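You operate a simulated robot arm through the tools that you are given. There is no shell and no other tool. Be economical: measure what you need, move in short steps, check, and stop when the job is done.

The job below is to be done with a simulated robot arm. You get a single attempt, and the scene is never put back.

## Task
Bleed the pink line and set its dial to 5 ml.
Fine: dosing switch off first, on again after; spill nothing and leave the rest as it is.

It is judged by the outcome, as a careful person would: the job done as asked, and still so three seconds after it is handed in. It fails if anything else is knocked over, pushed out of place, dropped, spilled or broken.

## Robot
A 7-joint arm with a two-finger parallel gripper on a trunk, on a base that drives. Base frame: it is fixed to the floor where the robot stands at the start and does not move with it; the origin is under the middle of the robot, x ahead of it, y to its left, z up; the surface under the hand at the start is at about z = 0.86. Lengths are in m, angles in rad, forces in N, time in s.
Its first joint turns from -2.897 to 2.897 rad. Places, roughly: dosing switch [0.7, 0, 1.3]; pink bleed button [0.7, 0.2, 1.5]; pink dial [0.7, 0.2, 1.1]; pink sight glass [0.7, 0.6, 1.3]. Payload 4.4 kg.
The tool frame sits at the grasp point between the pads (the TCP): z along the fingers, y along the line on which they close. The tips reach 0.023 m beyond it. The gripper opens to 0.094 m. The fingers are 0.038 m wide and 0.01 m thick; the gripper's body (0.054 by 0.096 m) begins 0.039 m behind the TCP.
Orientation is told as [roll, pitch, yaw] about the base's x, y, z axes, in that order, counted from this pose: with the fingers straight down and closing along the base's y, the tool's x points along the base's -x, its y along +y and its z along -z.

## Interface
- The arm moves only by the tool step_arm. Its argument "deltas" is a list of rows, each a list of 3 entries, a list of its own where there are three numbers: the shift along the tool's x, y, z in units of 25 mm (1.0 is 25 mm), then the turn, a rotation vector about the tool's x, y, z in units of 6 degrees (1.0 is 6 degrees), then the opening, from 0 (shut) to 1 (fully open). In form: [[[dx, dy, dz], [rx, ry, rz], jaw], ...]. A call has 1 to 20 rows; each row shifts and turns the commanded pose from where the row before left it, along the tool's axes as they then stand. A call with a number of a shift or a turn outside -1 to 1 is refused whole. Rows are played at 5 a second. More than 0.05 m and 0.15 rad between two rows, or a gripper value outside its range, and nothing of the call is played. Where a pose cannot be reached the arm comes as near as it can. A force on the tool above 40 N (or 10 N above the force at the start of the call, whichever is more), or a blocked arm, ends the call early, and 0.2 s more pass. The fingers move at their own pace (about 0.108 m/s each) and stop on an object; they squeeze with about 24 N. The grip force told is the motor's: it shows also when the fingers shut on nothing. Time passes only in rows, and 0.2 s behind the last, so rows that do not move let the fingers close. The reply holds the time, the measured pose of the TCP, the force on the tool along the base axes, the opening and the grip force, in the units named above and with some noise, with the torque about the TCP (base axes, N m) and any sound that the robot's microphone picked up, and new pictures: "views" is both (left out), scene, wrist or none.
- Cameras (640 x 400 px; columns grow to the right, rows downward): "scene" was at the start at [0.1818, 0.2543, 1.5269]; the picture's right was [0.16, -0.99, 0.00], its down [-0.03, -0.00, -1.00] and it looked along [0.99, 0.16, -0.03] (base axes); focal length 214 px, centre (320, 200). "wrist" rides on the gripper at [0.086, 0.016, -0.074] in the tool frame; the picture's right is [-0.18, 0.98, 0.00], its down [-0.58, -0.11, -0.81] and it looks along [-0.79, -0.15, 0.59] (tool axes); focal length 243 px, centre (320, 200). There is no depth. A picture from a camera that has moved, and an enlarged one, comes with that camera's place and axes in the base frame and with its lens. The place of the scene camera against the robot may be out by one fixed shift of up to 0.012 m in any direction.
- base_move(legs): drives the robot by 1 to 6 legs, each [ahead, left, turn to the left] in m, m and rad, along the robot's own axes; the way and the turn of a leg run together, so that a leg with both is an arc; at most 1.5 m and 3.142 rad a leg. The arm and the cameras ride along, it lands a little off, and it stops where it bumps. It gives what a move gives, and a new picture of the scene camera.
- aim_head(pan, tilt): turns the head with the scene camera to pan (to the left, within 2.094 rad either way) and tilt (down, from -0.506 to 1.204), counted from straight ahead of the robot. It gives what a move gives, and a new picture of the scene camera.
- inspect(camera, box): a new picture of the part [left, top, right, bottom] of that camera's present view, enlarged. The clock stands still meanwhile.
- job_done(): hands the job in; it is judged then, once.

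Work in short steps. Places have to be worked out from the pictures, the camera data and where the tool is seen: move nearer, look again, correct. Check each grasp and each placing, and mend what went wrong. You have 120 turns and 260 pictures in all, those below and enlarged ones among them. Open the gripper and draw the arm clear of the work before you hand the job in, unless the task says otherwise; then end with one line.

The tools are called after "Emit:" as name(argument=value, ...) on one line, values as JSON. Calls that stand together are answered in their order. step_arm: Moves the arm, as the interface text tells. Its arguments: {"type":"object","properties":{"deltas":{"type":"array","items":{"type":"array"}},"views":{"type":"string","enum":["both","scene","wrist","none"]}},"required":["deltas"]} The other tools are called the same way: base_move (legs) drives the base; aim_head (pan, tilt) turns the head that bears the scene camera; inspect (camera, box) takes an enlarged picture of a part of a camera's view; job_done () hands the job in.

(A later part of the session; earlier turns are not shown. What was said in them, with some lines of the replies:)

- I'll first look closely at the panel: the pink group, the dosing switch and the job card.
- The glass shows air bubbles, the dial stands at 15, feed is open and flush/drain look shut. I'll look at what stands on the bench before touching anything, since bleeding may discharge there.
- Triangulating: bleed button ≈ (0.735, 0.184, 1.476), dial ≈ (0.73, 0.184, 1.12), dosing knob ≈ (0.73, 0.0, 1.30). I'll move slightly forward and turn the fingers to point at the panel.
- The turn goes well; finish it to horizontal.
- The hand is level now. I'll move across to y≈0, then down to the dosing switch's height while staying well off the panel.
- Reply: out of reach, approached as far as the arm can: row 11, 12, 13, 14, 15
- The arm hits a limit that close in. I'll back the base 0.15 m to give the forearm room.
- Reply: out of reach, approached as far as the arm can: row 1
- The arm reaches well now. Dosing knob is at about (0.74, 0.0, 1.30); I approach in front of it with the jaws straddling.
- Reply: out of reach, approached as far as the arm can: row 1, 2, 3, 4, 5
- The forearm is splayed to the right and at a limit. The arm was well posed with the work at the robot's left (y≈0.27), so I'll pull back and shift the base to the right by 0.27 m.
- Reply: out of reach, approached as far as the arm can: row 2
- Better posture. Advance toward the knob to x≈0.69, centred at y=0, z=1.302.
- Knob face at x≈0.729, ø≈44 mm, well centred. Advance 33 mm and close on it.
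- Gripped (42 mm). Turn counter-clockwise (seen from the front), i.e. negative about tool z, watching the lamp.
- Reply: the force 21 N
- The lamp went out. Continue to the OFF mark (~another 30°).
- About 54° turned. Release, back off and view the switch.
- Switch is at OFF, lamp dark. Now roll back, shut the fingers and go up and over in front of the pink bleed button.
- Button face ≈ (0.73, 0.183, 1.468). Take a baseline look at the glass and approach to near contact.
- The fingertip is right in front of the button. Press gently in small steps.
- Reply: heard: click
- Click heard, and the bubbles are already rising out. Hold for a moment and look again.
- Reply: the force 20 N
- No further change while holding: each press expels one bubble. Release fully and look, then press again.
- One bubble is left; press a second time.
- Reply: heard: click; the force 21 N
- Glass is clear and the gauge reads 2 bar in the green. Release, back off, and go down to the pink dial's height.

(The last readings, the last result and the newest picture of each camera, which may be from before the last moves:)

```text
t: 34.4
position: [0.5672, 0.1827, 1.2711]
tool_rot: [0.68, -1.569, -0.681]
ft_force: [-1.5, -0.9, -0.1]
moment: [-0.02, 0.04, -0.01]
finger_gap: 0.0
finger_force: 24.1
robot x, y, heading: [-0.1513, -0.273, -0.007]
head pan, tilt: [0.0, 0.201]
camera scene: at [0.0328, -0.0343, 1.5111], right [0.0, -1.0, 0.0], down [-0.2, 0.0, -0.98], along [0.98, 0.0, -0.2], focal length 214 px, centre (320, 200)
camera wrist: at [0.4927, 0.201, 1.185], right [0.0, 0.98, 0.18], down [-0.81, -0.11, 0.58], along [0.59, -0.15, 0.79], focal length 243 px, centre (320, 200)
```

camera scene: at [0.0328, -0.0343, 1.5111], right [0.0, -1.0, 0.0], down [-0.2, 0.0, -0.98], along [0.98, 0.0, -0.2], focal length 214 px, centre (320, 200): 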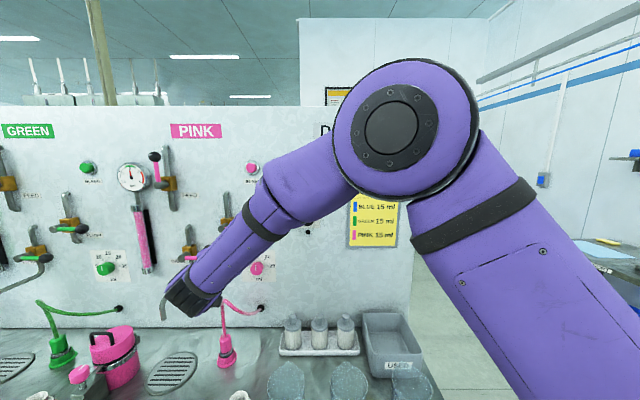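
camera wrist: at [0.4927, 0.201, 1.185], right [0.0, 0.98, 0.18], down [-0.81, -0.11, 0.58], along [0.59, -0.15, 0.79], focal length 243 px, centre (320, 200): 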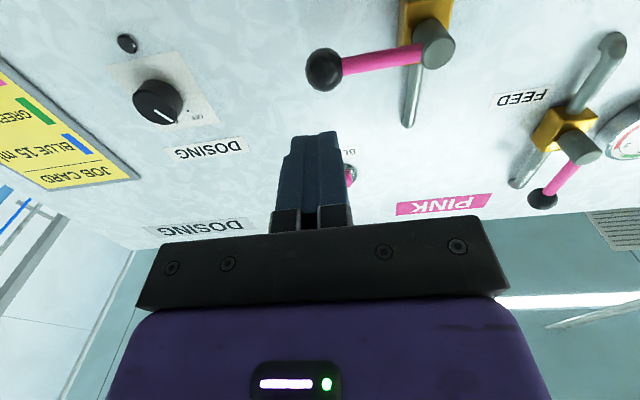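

There's a snag: the pink hose arcs up to about (0.58, 0.24, 1.10), close to the dial's axis, and the FLUSH ball hangs at about (0.67, 0.19, 1.26). I'll roll the hand so the camera is on the right, and tilt the hand's tail about 15° to the right; first shift right and try this in free space.

Emit:
step_arm(deltas=[[[0, -1, 0], [0, 0, 0], 0], [[0, -1, 0], [0, 0, 0], 0], [[0, -1, 0], [0, 0, 0], 0.5], [[0, 0, 0], [0, 0, -1], 0.5], [[0, 0, 0], [0, 0, -1], 0.9], [[0, 0, 0], [0, 0, -1], 0.9], [[0, 0, 0], [0, 0, -1], 0.9], [[0, 0, 0], [0, 0, -1], 0.9], [[0, 0, 0], [0, 0, -1], 0.9], [[0, 0, 0], [0, 0, -1], 0.9], [[0, 0, 0], [0, 0, -1], 0.9], [[0, 0, 0], [0, 0, -1], 0.9], [[0, 0, 0], [0, 0, -1], 0.9], [[0, 0, 0], [0, 0, -1], 0.9], [[0, 0, 0], [0, 0, -1], 0.9], [[0, 0, 0], [0, -1, 0], 0.9], [[0, 0, 0], [0, -1, 0], 0.9], [[0, 0, 0], [0, -0.5, 0], 0.9]])

```text
t: 38.2
position: [0.5677, 0.1087, 1.2696]
tool_rot: [-1.652, -0.304, 1.843]
ft_force: [-0.3, 0.1, 0.4]
moment: [0.02, 0.0, 0.03]
finger_gap: 0.0847
finger_force: 0.1
robot x, y, heading: [-0.1558, -0.2748, -0.009]
head pan, tilt: [0.0, 0.201]
camera scene: at [0.0329, -0.0339, 1.5111], right [0.0, -1.0, 0.0], down [-0.2, 0.0, -0.98], along [0.98, 0.0, -0.2], focal length 214 px, centre (320, 200)
camera wrist: at [0.5174, 0.0174, 1.2241], right [-0.05, 0.47, -0.88], down [-0.93, 0.3, 0.21], along [0.37, 0.83, 0.42], focal length 243 px, centre (320, 200)
```

scene: 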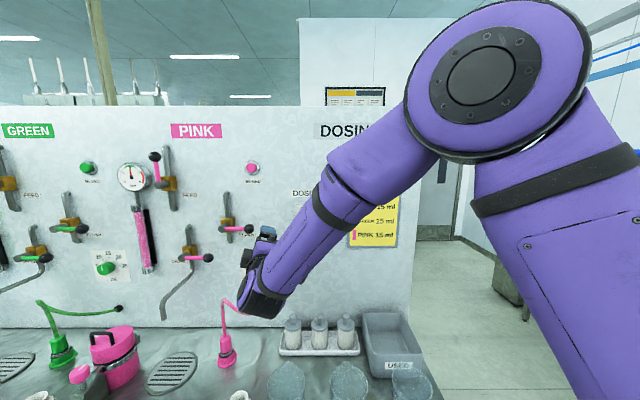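
wrist: 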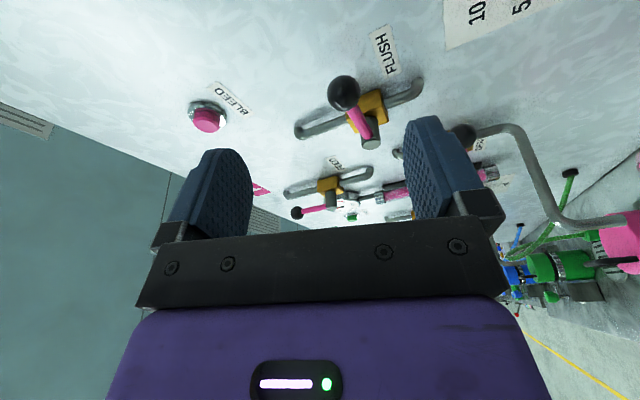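

Posture works. Descend straight to the dial's height while still right of the hose.

Emit:
step_arm(deltas=[[[0.3, 0.953, -0.08], [0, 0, 0], 0.9], [[0.3, 0.953, -0.08], [0, 0, 0], 0.9], [[0.3, 0.953, -0.08], [0, 0, 0], 0.9], [[0.3, 0.953, -0.08], [0, 0, 0], 0.9], [[0.3, 0.953, -0.08], [0, 0, 0], 0.9], [[0.3, 0.953, -0.08], [0, 0, 0], 0.9]])

Emit:
inspect(camera="scene", box=[180, 210, 340, 390])

```text
t: 39.6
position: [0.5663, 0.1082, 1.1201]
tool_rot: [-1.654, -0.303, 1.842]
ft_force: [-1.2, -0.1, -0.9]
moment: [-0.02, 0.03, 0.01]
finger_gap: 0.0844
finger_force: 0.1
robot x, y, heading: [-0.1541, -0.2744, -0.007]
head pan, tilt: [0.0, 0.201]
camera scene: at [0.0327, -0.0343, 1.5111], right [0.0, -1.0, 0.0], down [-0.2, 0.0, -0.98], along [0.98, 0.0, -0.2], focal length 214 px, centre (320, 200)
camera wrist: at [0.5155, 0.0159, 1.0727], right [-0.05, 0.47, -0.88], down [-0.93, 0.31, 0.21], along [0.37, 0.83, 0.42], focal length 243 px, centre (320, 200)
```

scene: 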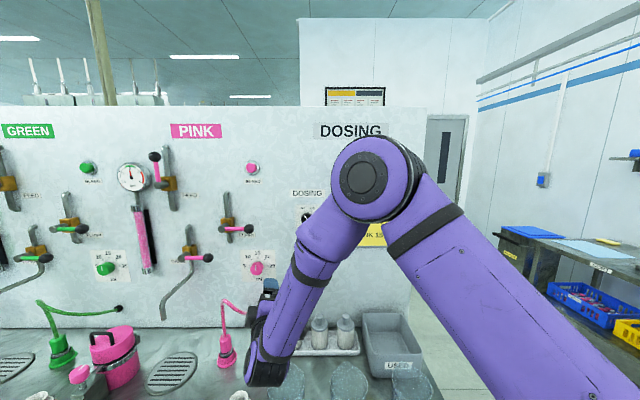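
wrist: 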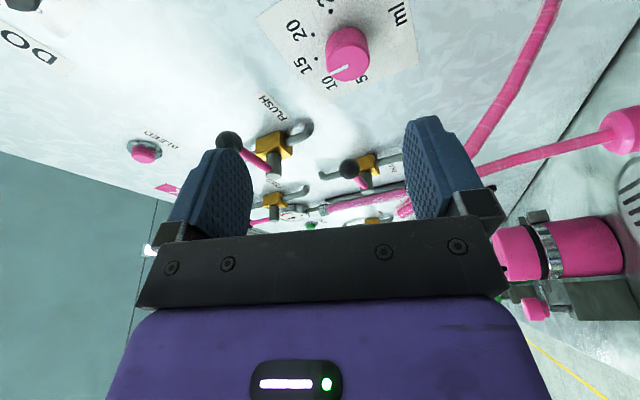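

```text
2.22 times, centred on (260, 300) of scene
camera zoom: at [0.0327, -0.0343, 1.5111], right [0.0, -1.0, 0.0], down [-0.2, 0.0, -0.98], along [0.98, 0.0, -0.2], focal length 477 px, centre (453, -22)
```

zoom: 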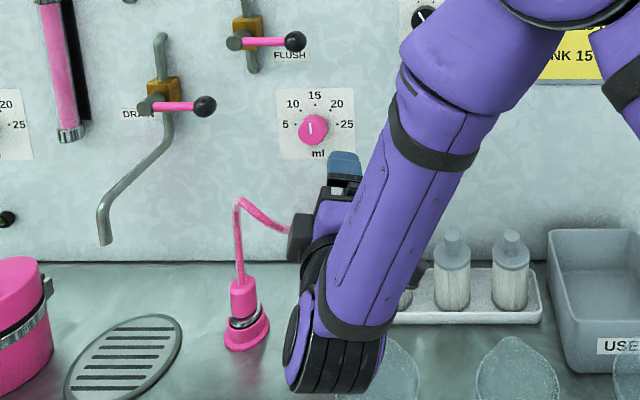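

Dial face confirmed at about (0.72, 0.184, 1.121); hose apex is near (0.60, 0.25, 1.09). I move to the pre-grasp point along a slanting line that keeps the tail to the right.

Emit:
step_arm(deltas=[[[-0.31, 0.224, 0.756], [0, 0, 0], 0.9], [[-0.31, 0.224, 0.756], [0, 0, 0], 0.9], [[-0.31, 0.224, 0.756], [0, 0, 0], 0.9], [[-0.31, 0.224, 0.756], [0, 0, 0], 0.9]])

Emit:
inspect(camera="scene", box=[180, 210, 340, 390])

```text
t: 40.6
position: [0.6353, 0.1615, 1.1155]
tool_rot: [-1.654, -0.303, 1.843]
ft_force: [0.2, 0.6, -0.7]
moment: [0.0, 0.05, 0.02]
finger_gap: 0.0845
finger_force: 0.1
robot x, y, heading: [-0.1561, -0.2738, -0.006]
head pan, tilt: [0.0, 0.201]
camera scene: at [0.0328, -0.0342, 1.5111], right [0.0, -1.0, 0.0], down [-0.2, 0.0, -0.98], along [0.98, 0.0, -0.2], focal length 214 px, centre (320, 200)
camera wrist: at [0.5838, 0.0704, 1.0677], right [-0.05, 0.47, -0.88], down [-0.93, 0.31, 0.21], along [0.37, 0.83, 0.42], focal length 243 px, centre (320, 200)
```

scene: 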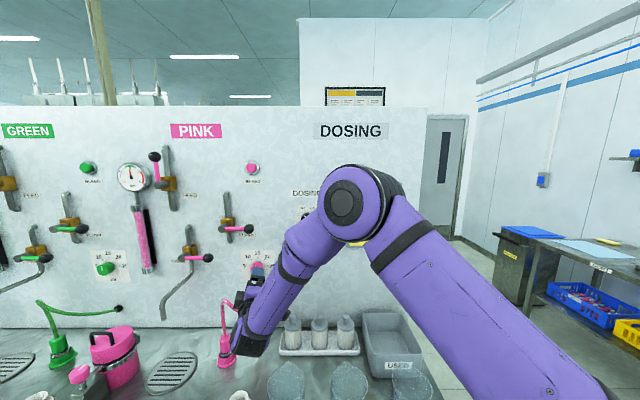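
wrist: 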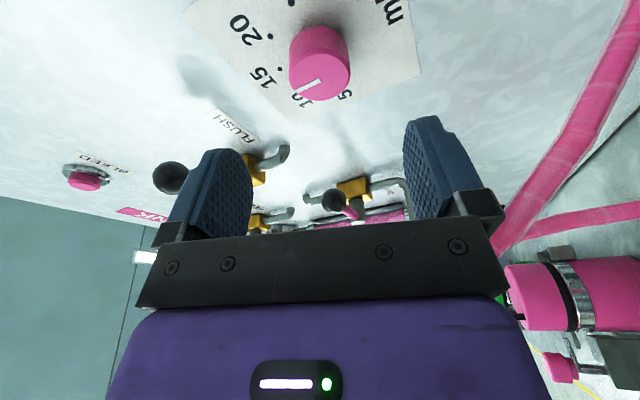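

```text
2.22 times, centred on (260, 300) of scene
camera zoom: at [0.0328, -0.0342, 1.5111], right [0.0, -1.0, 0.0], down [-0.2, 0.0, -0.98], along [0.98, 0.0, -0.2], focal length 477 px, centre (453, -22)
```

zoom: 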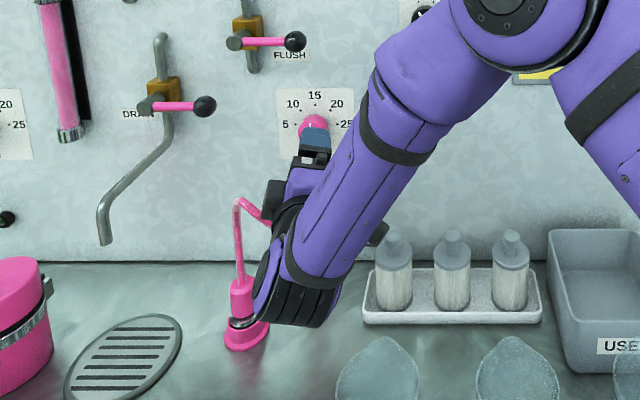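

The lower finger side would pass close by the hose. I'll roll 18° further (about the dial's axis) so the lower finger sits straight below and clear, with less opening.

Emit:
step_arm(deltas=[[[0, 0, 0], [-0.259, 0, -0.966], 0.72], [[0, 0, 0], [-0.259, 0, -0.966], 0.72], [[0, 0, 0], [-0.259, 0, -0.966], 0.72], [[0, -0.22, 0.5], [0, 0, 0], 0.72], [[0, 0, 0.7], [0, 0, 0], 0.72]], views="wrist")

```text
t: 41.8
position: [0.662, 0.1709, 1.1199]
tool_rot: [-1.568, 0.001, 1.829]
ft_force: [1.1, 0.6, 0.8]
moment: [-0.01, 0.02, 0.0]
finger_gap: 0.0678
finger_force: 0.1
robot x, y, heading: [-0.1503, -0.2698, -0.005]
head pan, tilt: [0.0, 0.201]
camera wrist: at [0.6119, 0.0683, 1.1048], right [-0.05, 0.18, -0.98], down [-0.93, 0.36, 0.11], along [0.37, 0.92, 0.15], focal length 243 px, centre (320, 200)
```

wrist: 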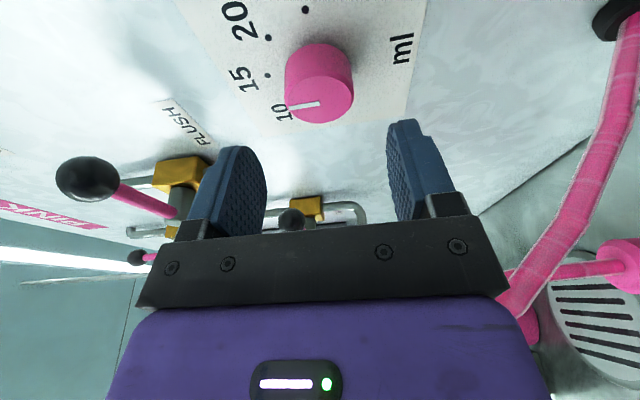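

Well clear of the hose and centred. Advance 60 mm and close on the dial knob.

Emit:
step_arm(deltas=[[[0.1, -0.05, 0.8], [0, 0, 0], 0.72], [[0, 0, 0.8], [0, 0, 0], 0.72], [[0, 0, 0.7], [0, 0, 0], 0.72]], views="wrist")

```text
t: 42.6
position: [0.7201, 0.1831, 1.1212]
tool_rot: [-1.569, -0.001, 1.829]
ft_force: [-0.5, -0.6, 0.6]
moment: [0.03, 0.02, 0.03]
finger_gap: 0.0677
finger_force: 0.1
robot x, y, heading: [-0.1528, -0.2761, -0.007]
head pan, tilt: [0.0, 0.201]
camera wrist: at [0.6691, 0.0804, 1.1046], right [-0.05, 0.18, -0.98], down [-0.93, 0.36, 0.11], along [0.37, 0.92, 0.15], focal length 243 px, centre (320, 200)
```

wrist: 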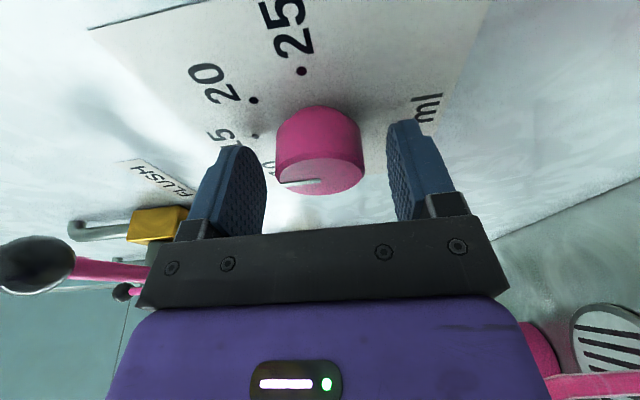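

Knob is between the pads. Close, and turn the first 42° counter-clockwise about the dial's axis.

Emit:
step_arm(deltas=[[[0, 0, 0], [0, 0, 0], 0.3], [[0, 0, 0], [0, 0, 0], 0.3], [[0, 0, 0], [0, 0, 0], 0.3], [[0, 0, 0], [-0.259, 0, -0.966], 0.3], [[0, 0, 0], [-0.259, 0, -0.966], 0.3], [[0, 0, 0], [-0.259, 0, -0.966], 0.3]])

```text
t: 44.0
position: [0.7207, 0.1835, 1.1191]
tool_rot: [-1.482, 0.306, 1.845]
ft_force: [11.3, 3.7, -16.8]
moment: [-0.01, -0.84, -0.49]
finger_gap: 0.0419
finger_force: 44.8
robot x, y, heading: [-0.152, -0.2704, 0.001]
head pan, tilt: [0.0, 0.201]
camera scene: at [0.0343, -0.0335, 1.5108], right [0.0, -1.0, 0.0], down [-0.2, 0.0, -0.98], along [0.98, 0.0, -0.2], focal length 214 px, centre (320, 200)
camera wrist: at [0.6693, 0.0804, 1.1363], right [-0.05, -0.14, -0.99], down [-0.93, 0.37, 0.0], along [0.37, 0.92, -0.15], focal length 243 px, centre (320, 200)
```

scene: 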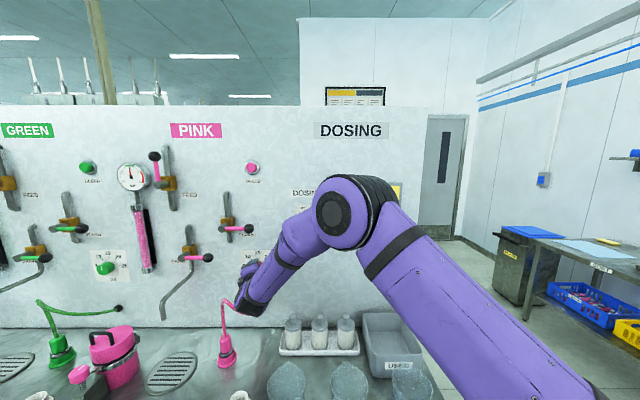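
wrist: 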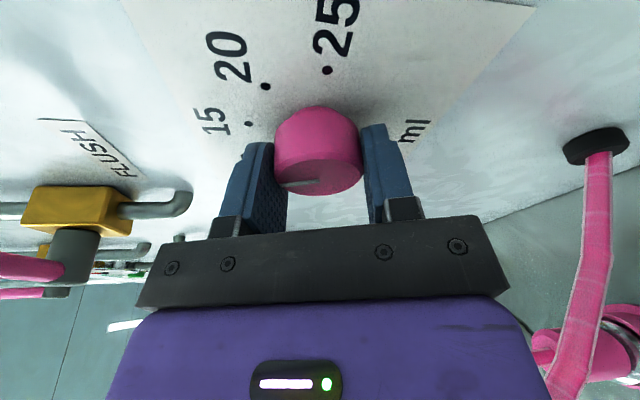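

Turning with the grip firm. Continue another 24°.

Emit:
step_arm(deltas=[[[0, 0, 0], [-0.259, 0, -0.966], 0.3], [[0, 0, 0], [-0.259, 0, -0.966], 0.3], [[0, 0, 0], [-0.259, 0, -0.966], 0.3], [[0, 0, 0], [-0.259, 0, -0.966], 0.3]])

Emit:
inspect(camera="scene", box=[180, 210, 340, 390])

```text
t: 45.0
position: [0.7204, 0.1828, 1.1187]
tool_rot: [-1.334, 0.705, 1.917]
ft_force: [8.5, -1.3, -27.6]
moment: [0.0, -0.54, 0.47]
finger_gap: 0.0419
finger_force: 45.0
robot x, y, heading: [-0.1491, -0.2744, -0.004]
head pan, tilt: [0.0, 0.201]
camera scene: at [0.0346, -0.0336, 1.5107], right [0.0, -1.0, 0.0], down [-0.2, 0.0, -0.98], along [0.98, 0.0, -0.2], focal length 214 px, centre (320, 200)
camera wrist: at [0.6694, 0.0956, 1.176], right [-0.05, -0.53, -0.85], down [-0.93, 0.34, -0.15], along [0.37, 0.78, -0.51], focal length 243 px, centre (320, 200)
```

scene: 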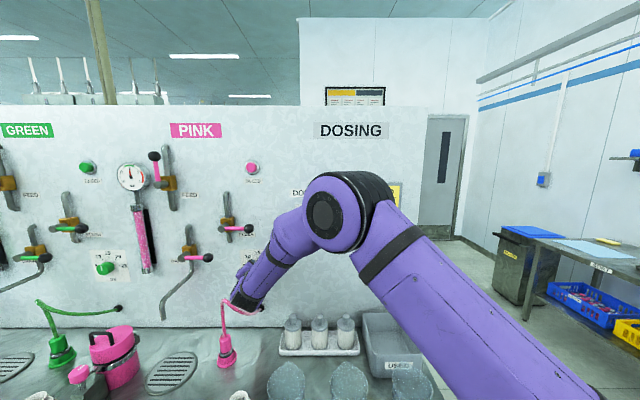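
wrist: 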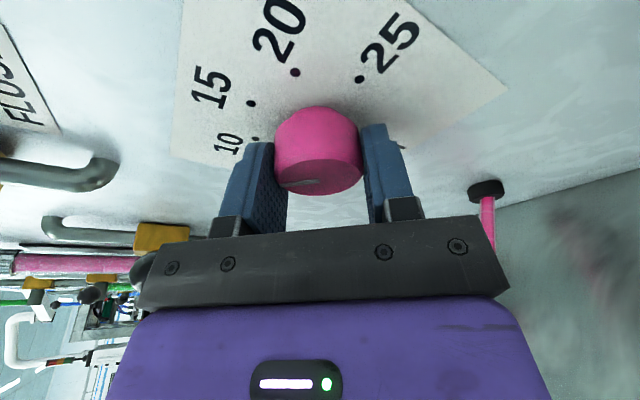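

```text
2.22 times, centred on (260, 300) of scene
camera zoom: at [0.0346, -0.0336, 1.5107], right [0.0, -1.0, 0.0], down [-0.2, 0.0, -0.98], along [0.98, 0.0, -0.2], focal length 477 px, centre (453, -22)
```

zoom: 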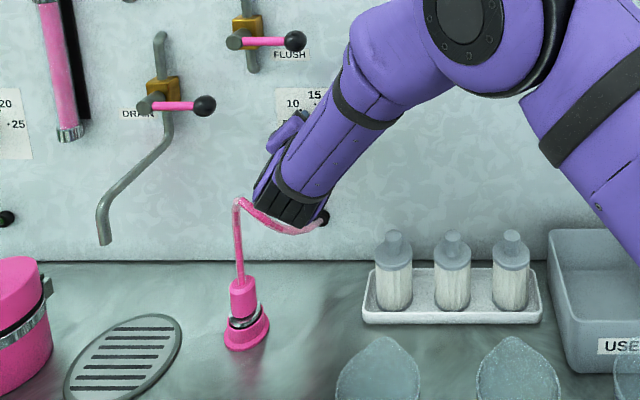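

Turned ~42°. Side force is building a little (my centre is ~2 mm high), so release, check, roll back around the knob and regrip.

Emit:
step_arm(deltas=[[[0, 0, 0], [0, 0, 0], 0.72], [[0, 0, 0], [0, 0, 0], 0.72], [[0, 0, 0], [0.259, 0, 0.966], 0.72], [[0, 0, 0], [0.259, 0, 0.966], 0.72], [[0, 0, 0], [0.259, 0, 0.966], 0.72], [[0, 0, 0], [0.259, 0, 0.966], 0.72], [[0, 0, 0], [0.259, 0, 0.966], 0.72], [[0, 0, 0], [0.259, 0, 0.966], 0.72], [[0, 0, 0], [0.259, 0, 0.966], 0.72]], views="wrist")

```text
t: 47.0
position: [0.7197, 0.1828, 1.1215]
tool_rot: [-1.571, -0.003, 1.829]
ft_force: [-0.5, 0.0, -0.2]
moment: [0.0, 0.02, -0.01]
finger_gap: 0.0677
finger_force: 0.1
robot x, y, heading: [-0.1517, -0.2714, -0.005]
head pan, tilt: [0.0, 0.201]
camera wrist: at [0.668, 0.0805, 1.1052], right [-0.05, 0.18, -0.98], down [-0.93, 0.36, 0.11], along [0.37, 0.92, 0.15], focal length 243 px, centre (320, 200)
```

wrist: 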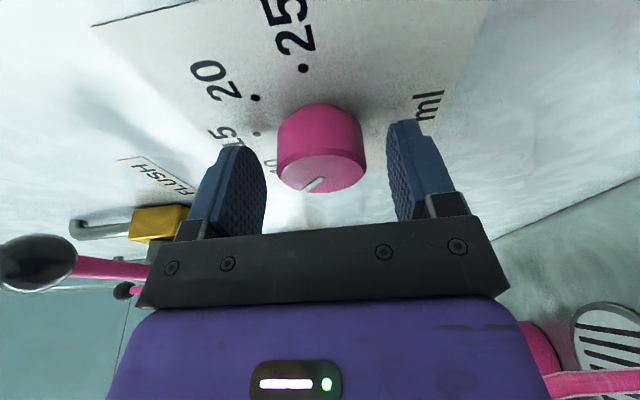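

Pointer moved to about 10. Regrip 2 mm lower and turn 42° more.

Emit:
step_arm(deltas=[[[0, 0.09, 0], [0, 0, 0], 0.72], [[0, 0, 0], [0, 0, 0], 0.3], [[0, 0, 0], [0, 0, 0], 0.3], [[0, 0, 0], [0, 0, 0], 0.3], [[0, 0, 0], [-0.259, 0, -0.966], 0.3], [[0, 0, 0], [-0.259, 0, -0.966], 0.3], [[0, 0, 0], [-0.259, 0, -0.966], 0.3], [[0, 0, 0], [-0.259, 0, -0.966], 0.3], [[0, 0, 0], [-0.259, 0, -0.966], 0.3], [[0, 0, 0], [-0.259, 0, -0.966], 0.3], [[0, 0, 0], [-0.259, 0, -0.966], 0.3]], views="wrist")

```text
t: 49.4
position: [0.7185, 0.1831, 1.1188]
tool_rot: [-1.338, 0.705, 1.916]
ft_force: [1.2, -0.5, 0.5]
moment: [-0.03, -1.45, -0.38]
finger_gap: 0.0411
finger_force: 45.0
robot x, y, heading: [-0.1513, -0.2693, 0.002]
head pan, tilt: [0.0, 0.201]
camera wrist: at [0.668, 0.0957, 1.1756], right [-0.05, -0.53, -0.85], down [-0.93, 0.34, -0.15], along [0.37, 0.78, -0.51], focal length 243 px, centre (320, 200)
```

wrist: 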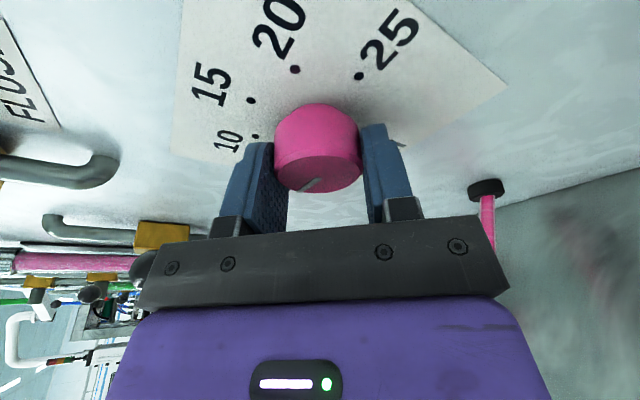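

Release and withdraw along the slant to read the dial.

Emit:
step_arm(deltas=[[[0, 0, 0], [0, 0, 0], 0.72], [[0, 0, 0], [0, 0, 0], 0.72], [[0, 0, 0], [0.259, 0, 0.966], 0.72], [[0, 0, 0], [0.259, 0, 0.966], 0.72], [[0, 0, 0], [0.259, 0, 0.966], 0.72], [[0, 0, 0], [0.259, 0, 0.966], 0.72], [[0, 0, 0], [0.259, 0, 0.966], 0.72], [[0, 0, 0], [0.259, 0, 0.966], 0.72], [[0, 0, 0], [0.259, 0, 0.966], 0.72], [[0, 0, -1], [0, 0, 0], 0.72], [[0, 0, -1], [0, 0, 0], 0.72], [[0, 0, -1], [0, 0, 0], 0.72], [[0.5, 0, -1], [0, 0, 0], 0.72], [[1, 0, 0], [0, 0, 0], 0.72], [[1, 0, 0], [0, 0, 0], 0.72]])

Emit:
inspect(camera="scene", box=[220, 230, 300, 290])

```text
t: 52.6
position: [0.6371, 0.0964, 1.12]
tool_rot: [-1.569, -0.001, 1.83]
ft_force: [-0.8, -0.1, -1.0]
moment: [0.0, -0.01, -0.06]
finger_gap: 0.0676
finger_force: 0.0
robot x, y, heading: [-0.1545, -0.27, -0.003]
head pan, tilt: [0.0, 0.201]
camera scene: at [0.0328, -0.0337, 1.511], right [0.0, -1.0, 0.0], down [-0.2, 0.0, -0.98], along [0.98, 0.0, -0.2], focal length 214 px, centre (320, 200)
camera wrist: at [0.587, -0.0049, 1.1034], right [-0.05, 0.18, -0.98], down [-0.93, 0.36, 0.11], along [0.37, 0.92, 0.15], focal length 243 px, centre (320, 200)
```

scene: 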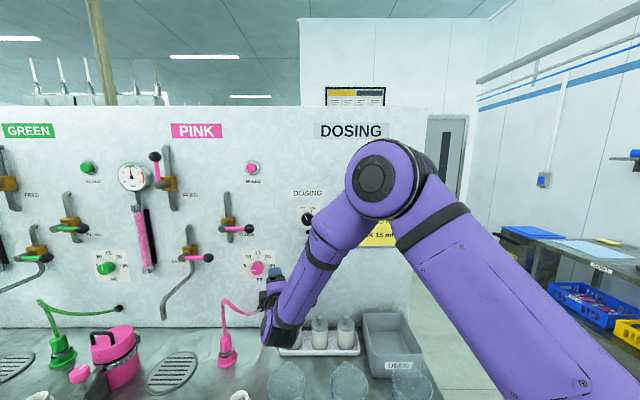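
wrist: 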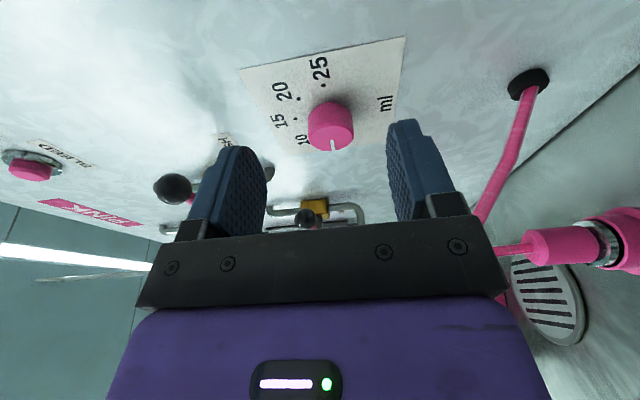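

```text
6.67 times, centred on (260, 260) of scene
camera zoom: at [0.0328, -0.0337, 1.511], right [0.0, -1.0, 0.0], down [-0.2, 0.0, -0.98], along [0.98, 0.0, -0.2], focal length 1430 px, centre (720, -200)
```

zoom: 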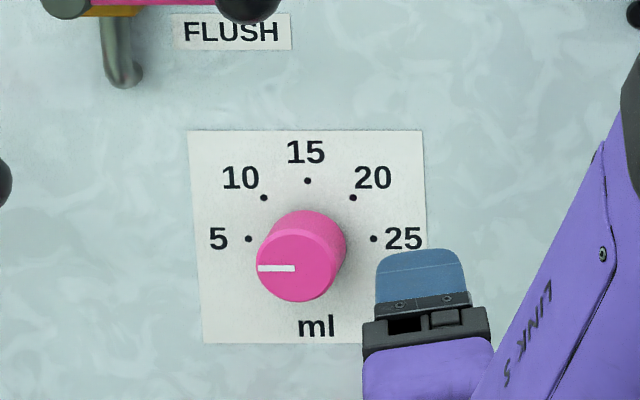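

The dial points exactly at 5 with a detent feel. Now retreat right, go up to the dosing switch and undo the tilt with roll −54° (the OFF grip pose).

Emit:
step_arm(deltas=[[[1, 0, -1], [0, 0, 0], 0.9], [[1, 0, -1], [0, 0, 0], 0.9], [[1, 0, 0], [0, 0, 0], 0.9], [[0.5, -1, 0], [0, 0, 0], 0.9], [[0, -1, 0], [0, 0, 0], 0.9], [[0, -1, 0], [0, 0, 0], 0.9], [[0, -1, 0], [0, 0, 0], 0.9], [[0, -1, 0], [0, 0, 0], 0.9], [[0, -1, 0], [0, 0, 0], 0.9], [[0, -1, 0], [0, 0, 0], 0.9], [[0, -0.2, 0], [0, 1, 0], 0.9], [[0, 0, 0], [0, 1, 0], 0.9], [[0, 0, 0], [0, 0.5, 0], 0.9], [[0, 0, 0], [0, 0, 1], 0.9], [[0, 0, 0], [0, 0, 1], 0.9], [[0, 0, 0], [0, 0, 1], 0.9], [[0, 0, 0], [0, 0, 1], 0.9], [[0, 0, 0], [0, 0, 1], 0.9], [[0, 0, 0], [0, 0, 1], 0.9]])

```text
t: 56.6
position: [0.6122, -0.0007, 1.2999]
tool_rot: [-1.57, -0.631, 1.566]
ft_force: [0.1, -0.3, -0.9]
moment: [0.0, -0.01, 0.0]
finger_gap: 0.0847
finger_force: 0.1
robot x, y, heading: [-0.1546, -0.2723, 0.001]
head pan, tilt: [0.0, 0.201]
camera scene: at [0.033, -0.0341, 1.5111], right [0.0, -1.0, 0.0], down [-0.2, 0.0, -0.98], along [0.98, 0.0, -0.2], focal length 214 px, centre (320, 200)
camera wrist: at [0.5362, -0.0603, 1.2351], right [0.0, 0.73, -0.69], down [-0.8, 0.41, 0.43], along [0.59, 0.55, 0.59], focal length 243 px, centre (320, 200)
```

scene: 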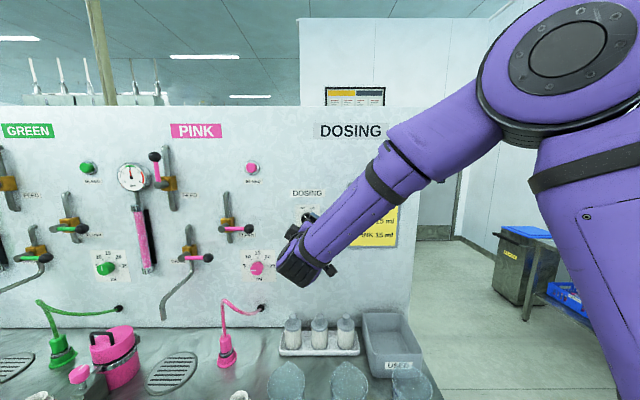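
wrist: 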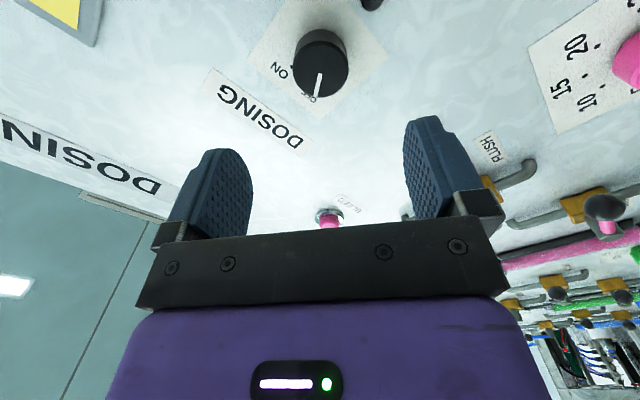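

Aligned in front of the switch. Advance, grip, and turn clockwise 54°.

Emit:
step_arm(deltas=[[[-0.06, 0.05, 1], [0, 0, 0], 0.9], [[0, 0, 1], [0, 0, 0], 0.9], [[0, 0, 1], [0, 0, 0], 0.9], [[0, 0, 0.9], [0, 0, 0], 0.9], [[0, 0, 0.4], [0, 0, 0], 0.9], [[0, 0, 0], [0, 0, 0], 0.3], [[0, 0, 0], [0, 0, 0], 0.3], [[0, 0, 0], [0, 0, 0], 0.3], [[0, 0, 0], [0, 0, 1], 0.3], [[0, 0, 0], [0, 0, 1], 0.3], [[0, 0, 0], [0, 0, 1], 0.3], [[0, 0, 0], [0, 0, 1], 0.3], [[0, 0, 0], [0, 0, 1], 0.3]], views="wrist")

```text
t: 59.4
position: [0.7198, 0.0011, 1.2991]
tool_rot: [-1.567, -1.154, 1.563]
ft_force: [-7.1, -3.2, 2.4]
moment: [0.03, 0.58, -0.29]
finger_gap: 0.0413
finger_force: 44.3
robot x, y, heading: [-0.1531, -0.2735, -0.007]
head pan, tilt: [0.0, 0.201]
camera wrist: at [0.6437, -0.0193, 1.2137], right [0.0, 0.97, -0.23], down [-0.8, 0.14, 0.58], along [0.59, 0.18, 0.78], focal length 243 px, centre (320, 200)
```

wrist: 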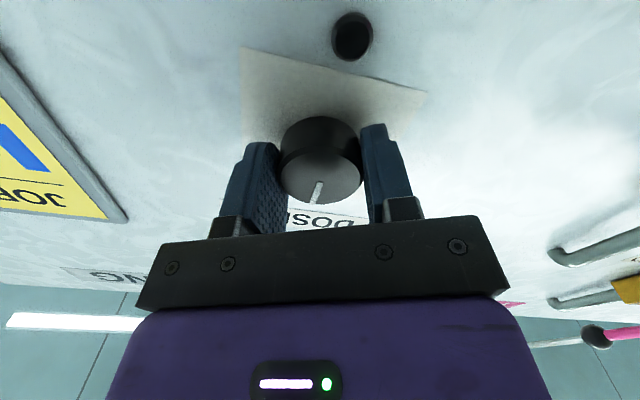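

Turning along; 24° more.

Emit:
step_arm(deltas=[[[0, 0, 0], [0, 0, 1], 0.3], [[0, 0, 0], [0, 0, 1], 0.3], [[0, 0, 0], [0, 0, 1], 0.3], [[0, 0, 0], [0, 0, 1], 0.3]], views="wrist")

```text
t: 60.4
position: [0.7186, 0.0011, 1.2988]
tool_rot: [0.93, -1.568, -0.936]
ft_force: [-2.5, 0.2, 3.7]
moment: [0.05, 0.73, 0.21]
finger_gap: 0.0417
finger_force: 44.8
robot x, y, heading: [-0.153, -0.2717, 0.0]
head pan, tilt: [0.0, 0.201]
camera wrist: at [0.6439, 0.0176, 1.2128], right [0.0, 0.98, 0.19], down [-0.81, -0.11, 0.58], along [0.59, -0.15, 0.79], focal length 243 px, centre (320, 200)
```

wrist: 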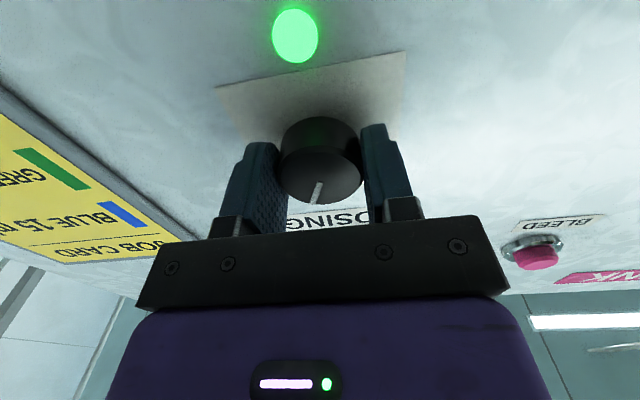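

Lamp is green. Release, draw well back, and check everything.

Emit:
step_arm(deltas=[[[0, 0, 0], [0, 0, 0], 0.9], [[0, 0, 0], [0, 0, 0], 0.9], [[0, 0, -1], [0, 0, 0], 0.9], [[0, 0, -1], [0, 0, 0], 0.9], [[0, 0, -1], [0, 0, 0], 0.9], [[0, -1, -1], [0, 0, 0], 0.9], [[0, -1, -1], [0, 0, 0], 0.9], [[0, -1, -1], [0, 0, 0], 0.9], [[0, -1, -1], [0, 0, 0], 0.9], [[0, -1, 0], [0, 0, 0], 0.9], [[0, -1, 0], [0, 0, 0], 0.9]])

Emit:
inspect(camera="scene", box=[100, 150, 340, 290])

Emit:
inspect(camera="scene", box=[270, 180, 350, 250])

```text
t: 62.8
position: [0.5432, -0.148, 1.2982]
tool_rot: [-0.132, -1.569, 0.127]
ft_force: [0.1, 1.4, -0.7]
moment: [0.02, -0.01, -0.03]
finger_gap: 0.0844
finger_force: 0.0
robot x, y, heading: [-0.1517, -0.274, 0.0]
head pan, tilt: [0.0, 0.201]
camera scene: at [0.033, -0.0338, 1.511], right [0.0, -1.0, 0.0], down [-0.2, 0.0, -0.98], along [0.98, 0.0, -0.2], focal length 214 px, centre (320, 200)
camera wrist: at [0.4682, -0.131, 1.213], right [0.0, 0.98, 0.18], down [-0.81, -0.11, 0.58], along [0.59, -0.15, 0.79], focal length 243 px, centre (320, 200)
```

scene: 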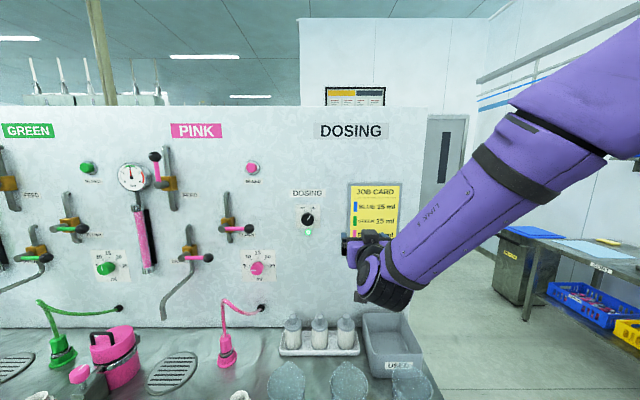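
wrist: 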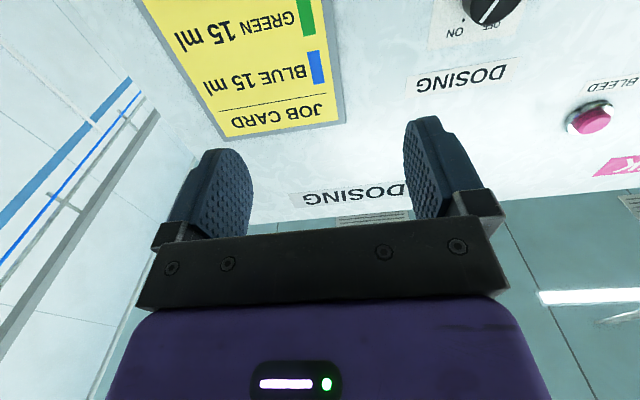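

```text
2.67 times, centred on (220, 220) of scene
camera zoom: at [0.033, -0.0338, 1.511], right [0.0, -1.0, 0.0], down [-0.2, 0.0, -0.98], along [0.98, 0.0, -0.2], focal length 572 px, centre (587, 147)
```

zoom: 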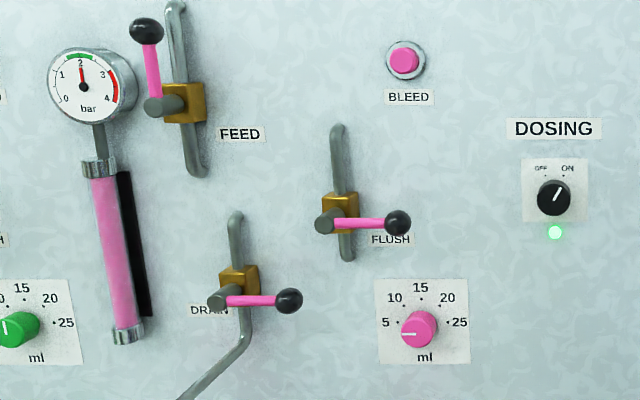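

```text
5.71 times, centred on (310, 215) of scene
camera zoom: at [0.033, -0.0338, 1.511], right [0.0, -1.0, 0.0], down [-0.2, 0.0, -0.98], along [0.98, 0.0, -0.2], focal length 1226 px, centre (377, 114)
```

zoom: 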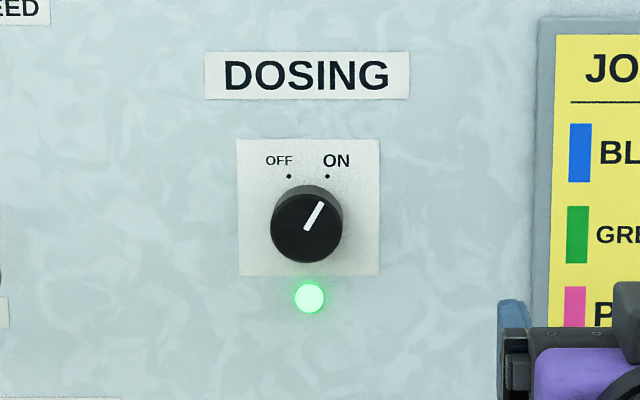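

The dosing switch is on with its lamp green, the glass is clear at 2 bar, the dial is at 5, the valves are as they were, and the arm is clear. I'm handing in.

Emit:
job_done()

```text
The job is handed in.
```

The pink line is bled: two presses of the bleed button cleared the glass, and the gauge now reads 2 bar. Its dial is set to 5 ml. Dosing was switched off first and is back on, and I saw no spills and nothing else moved.
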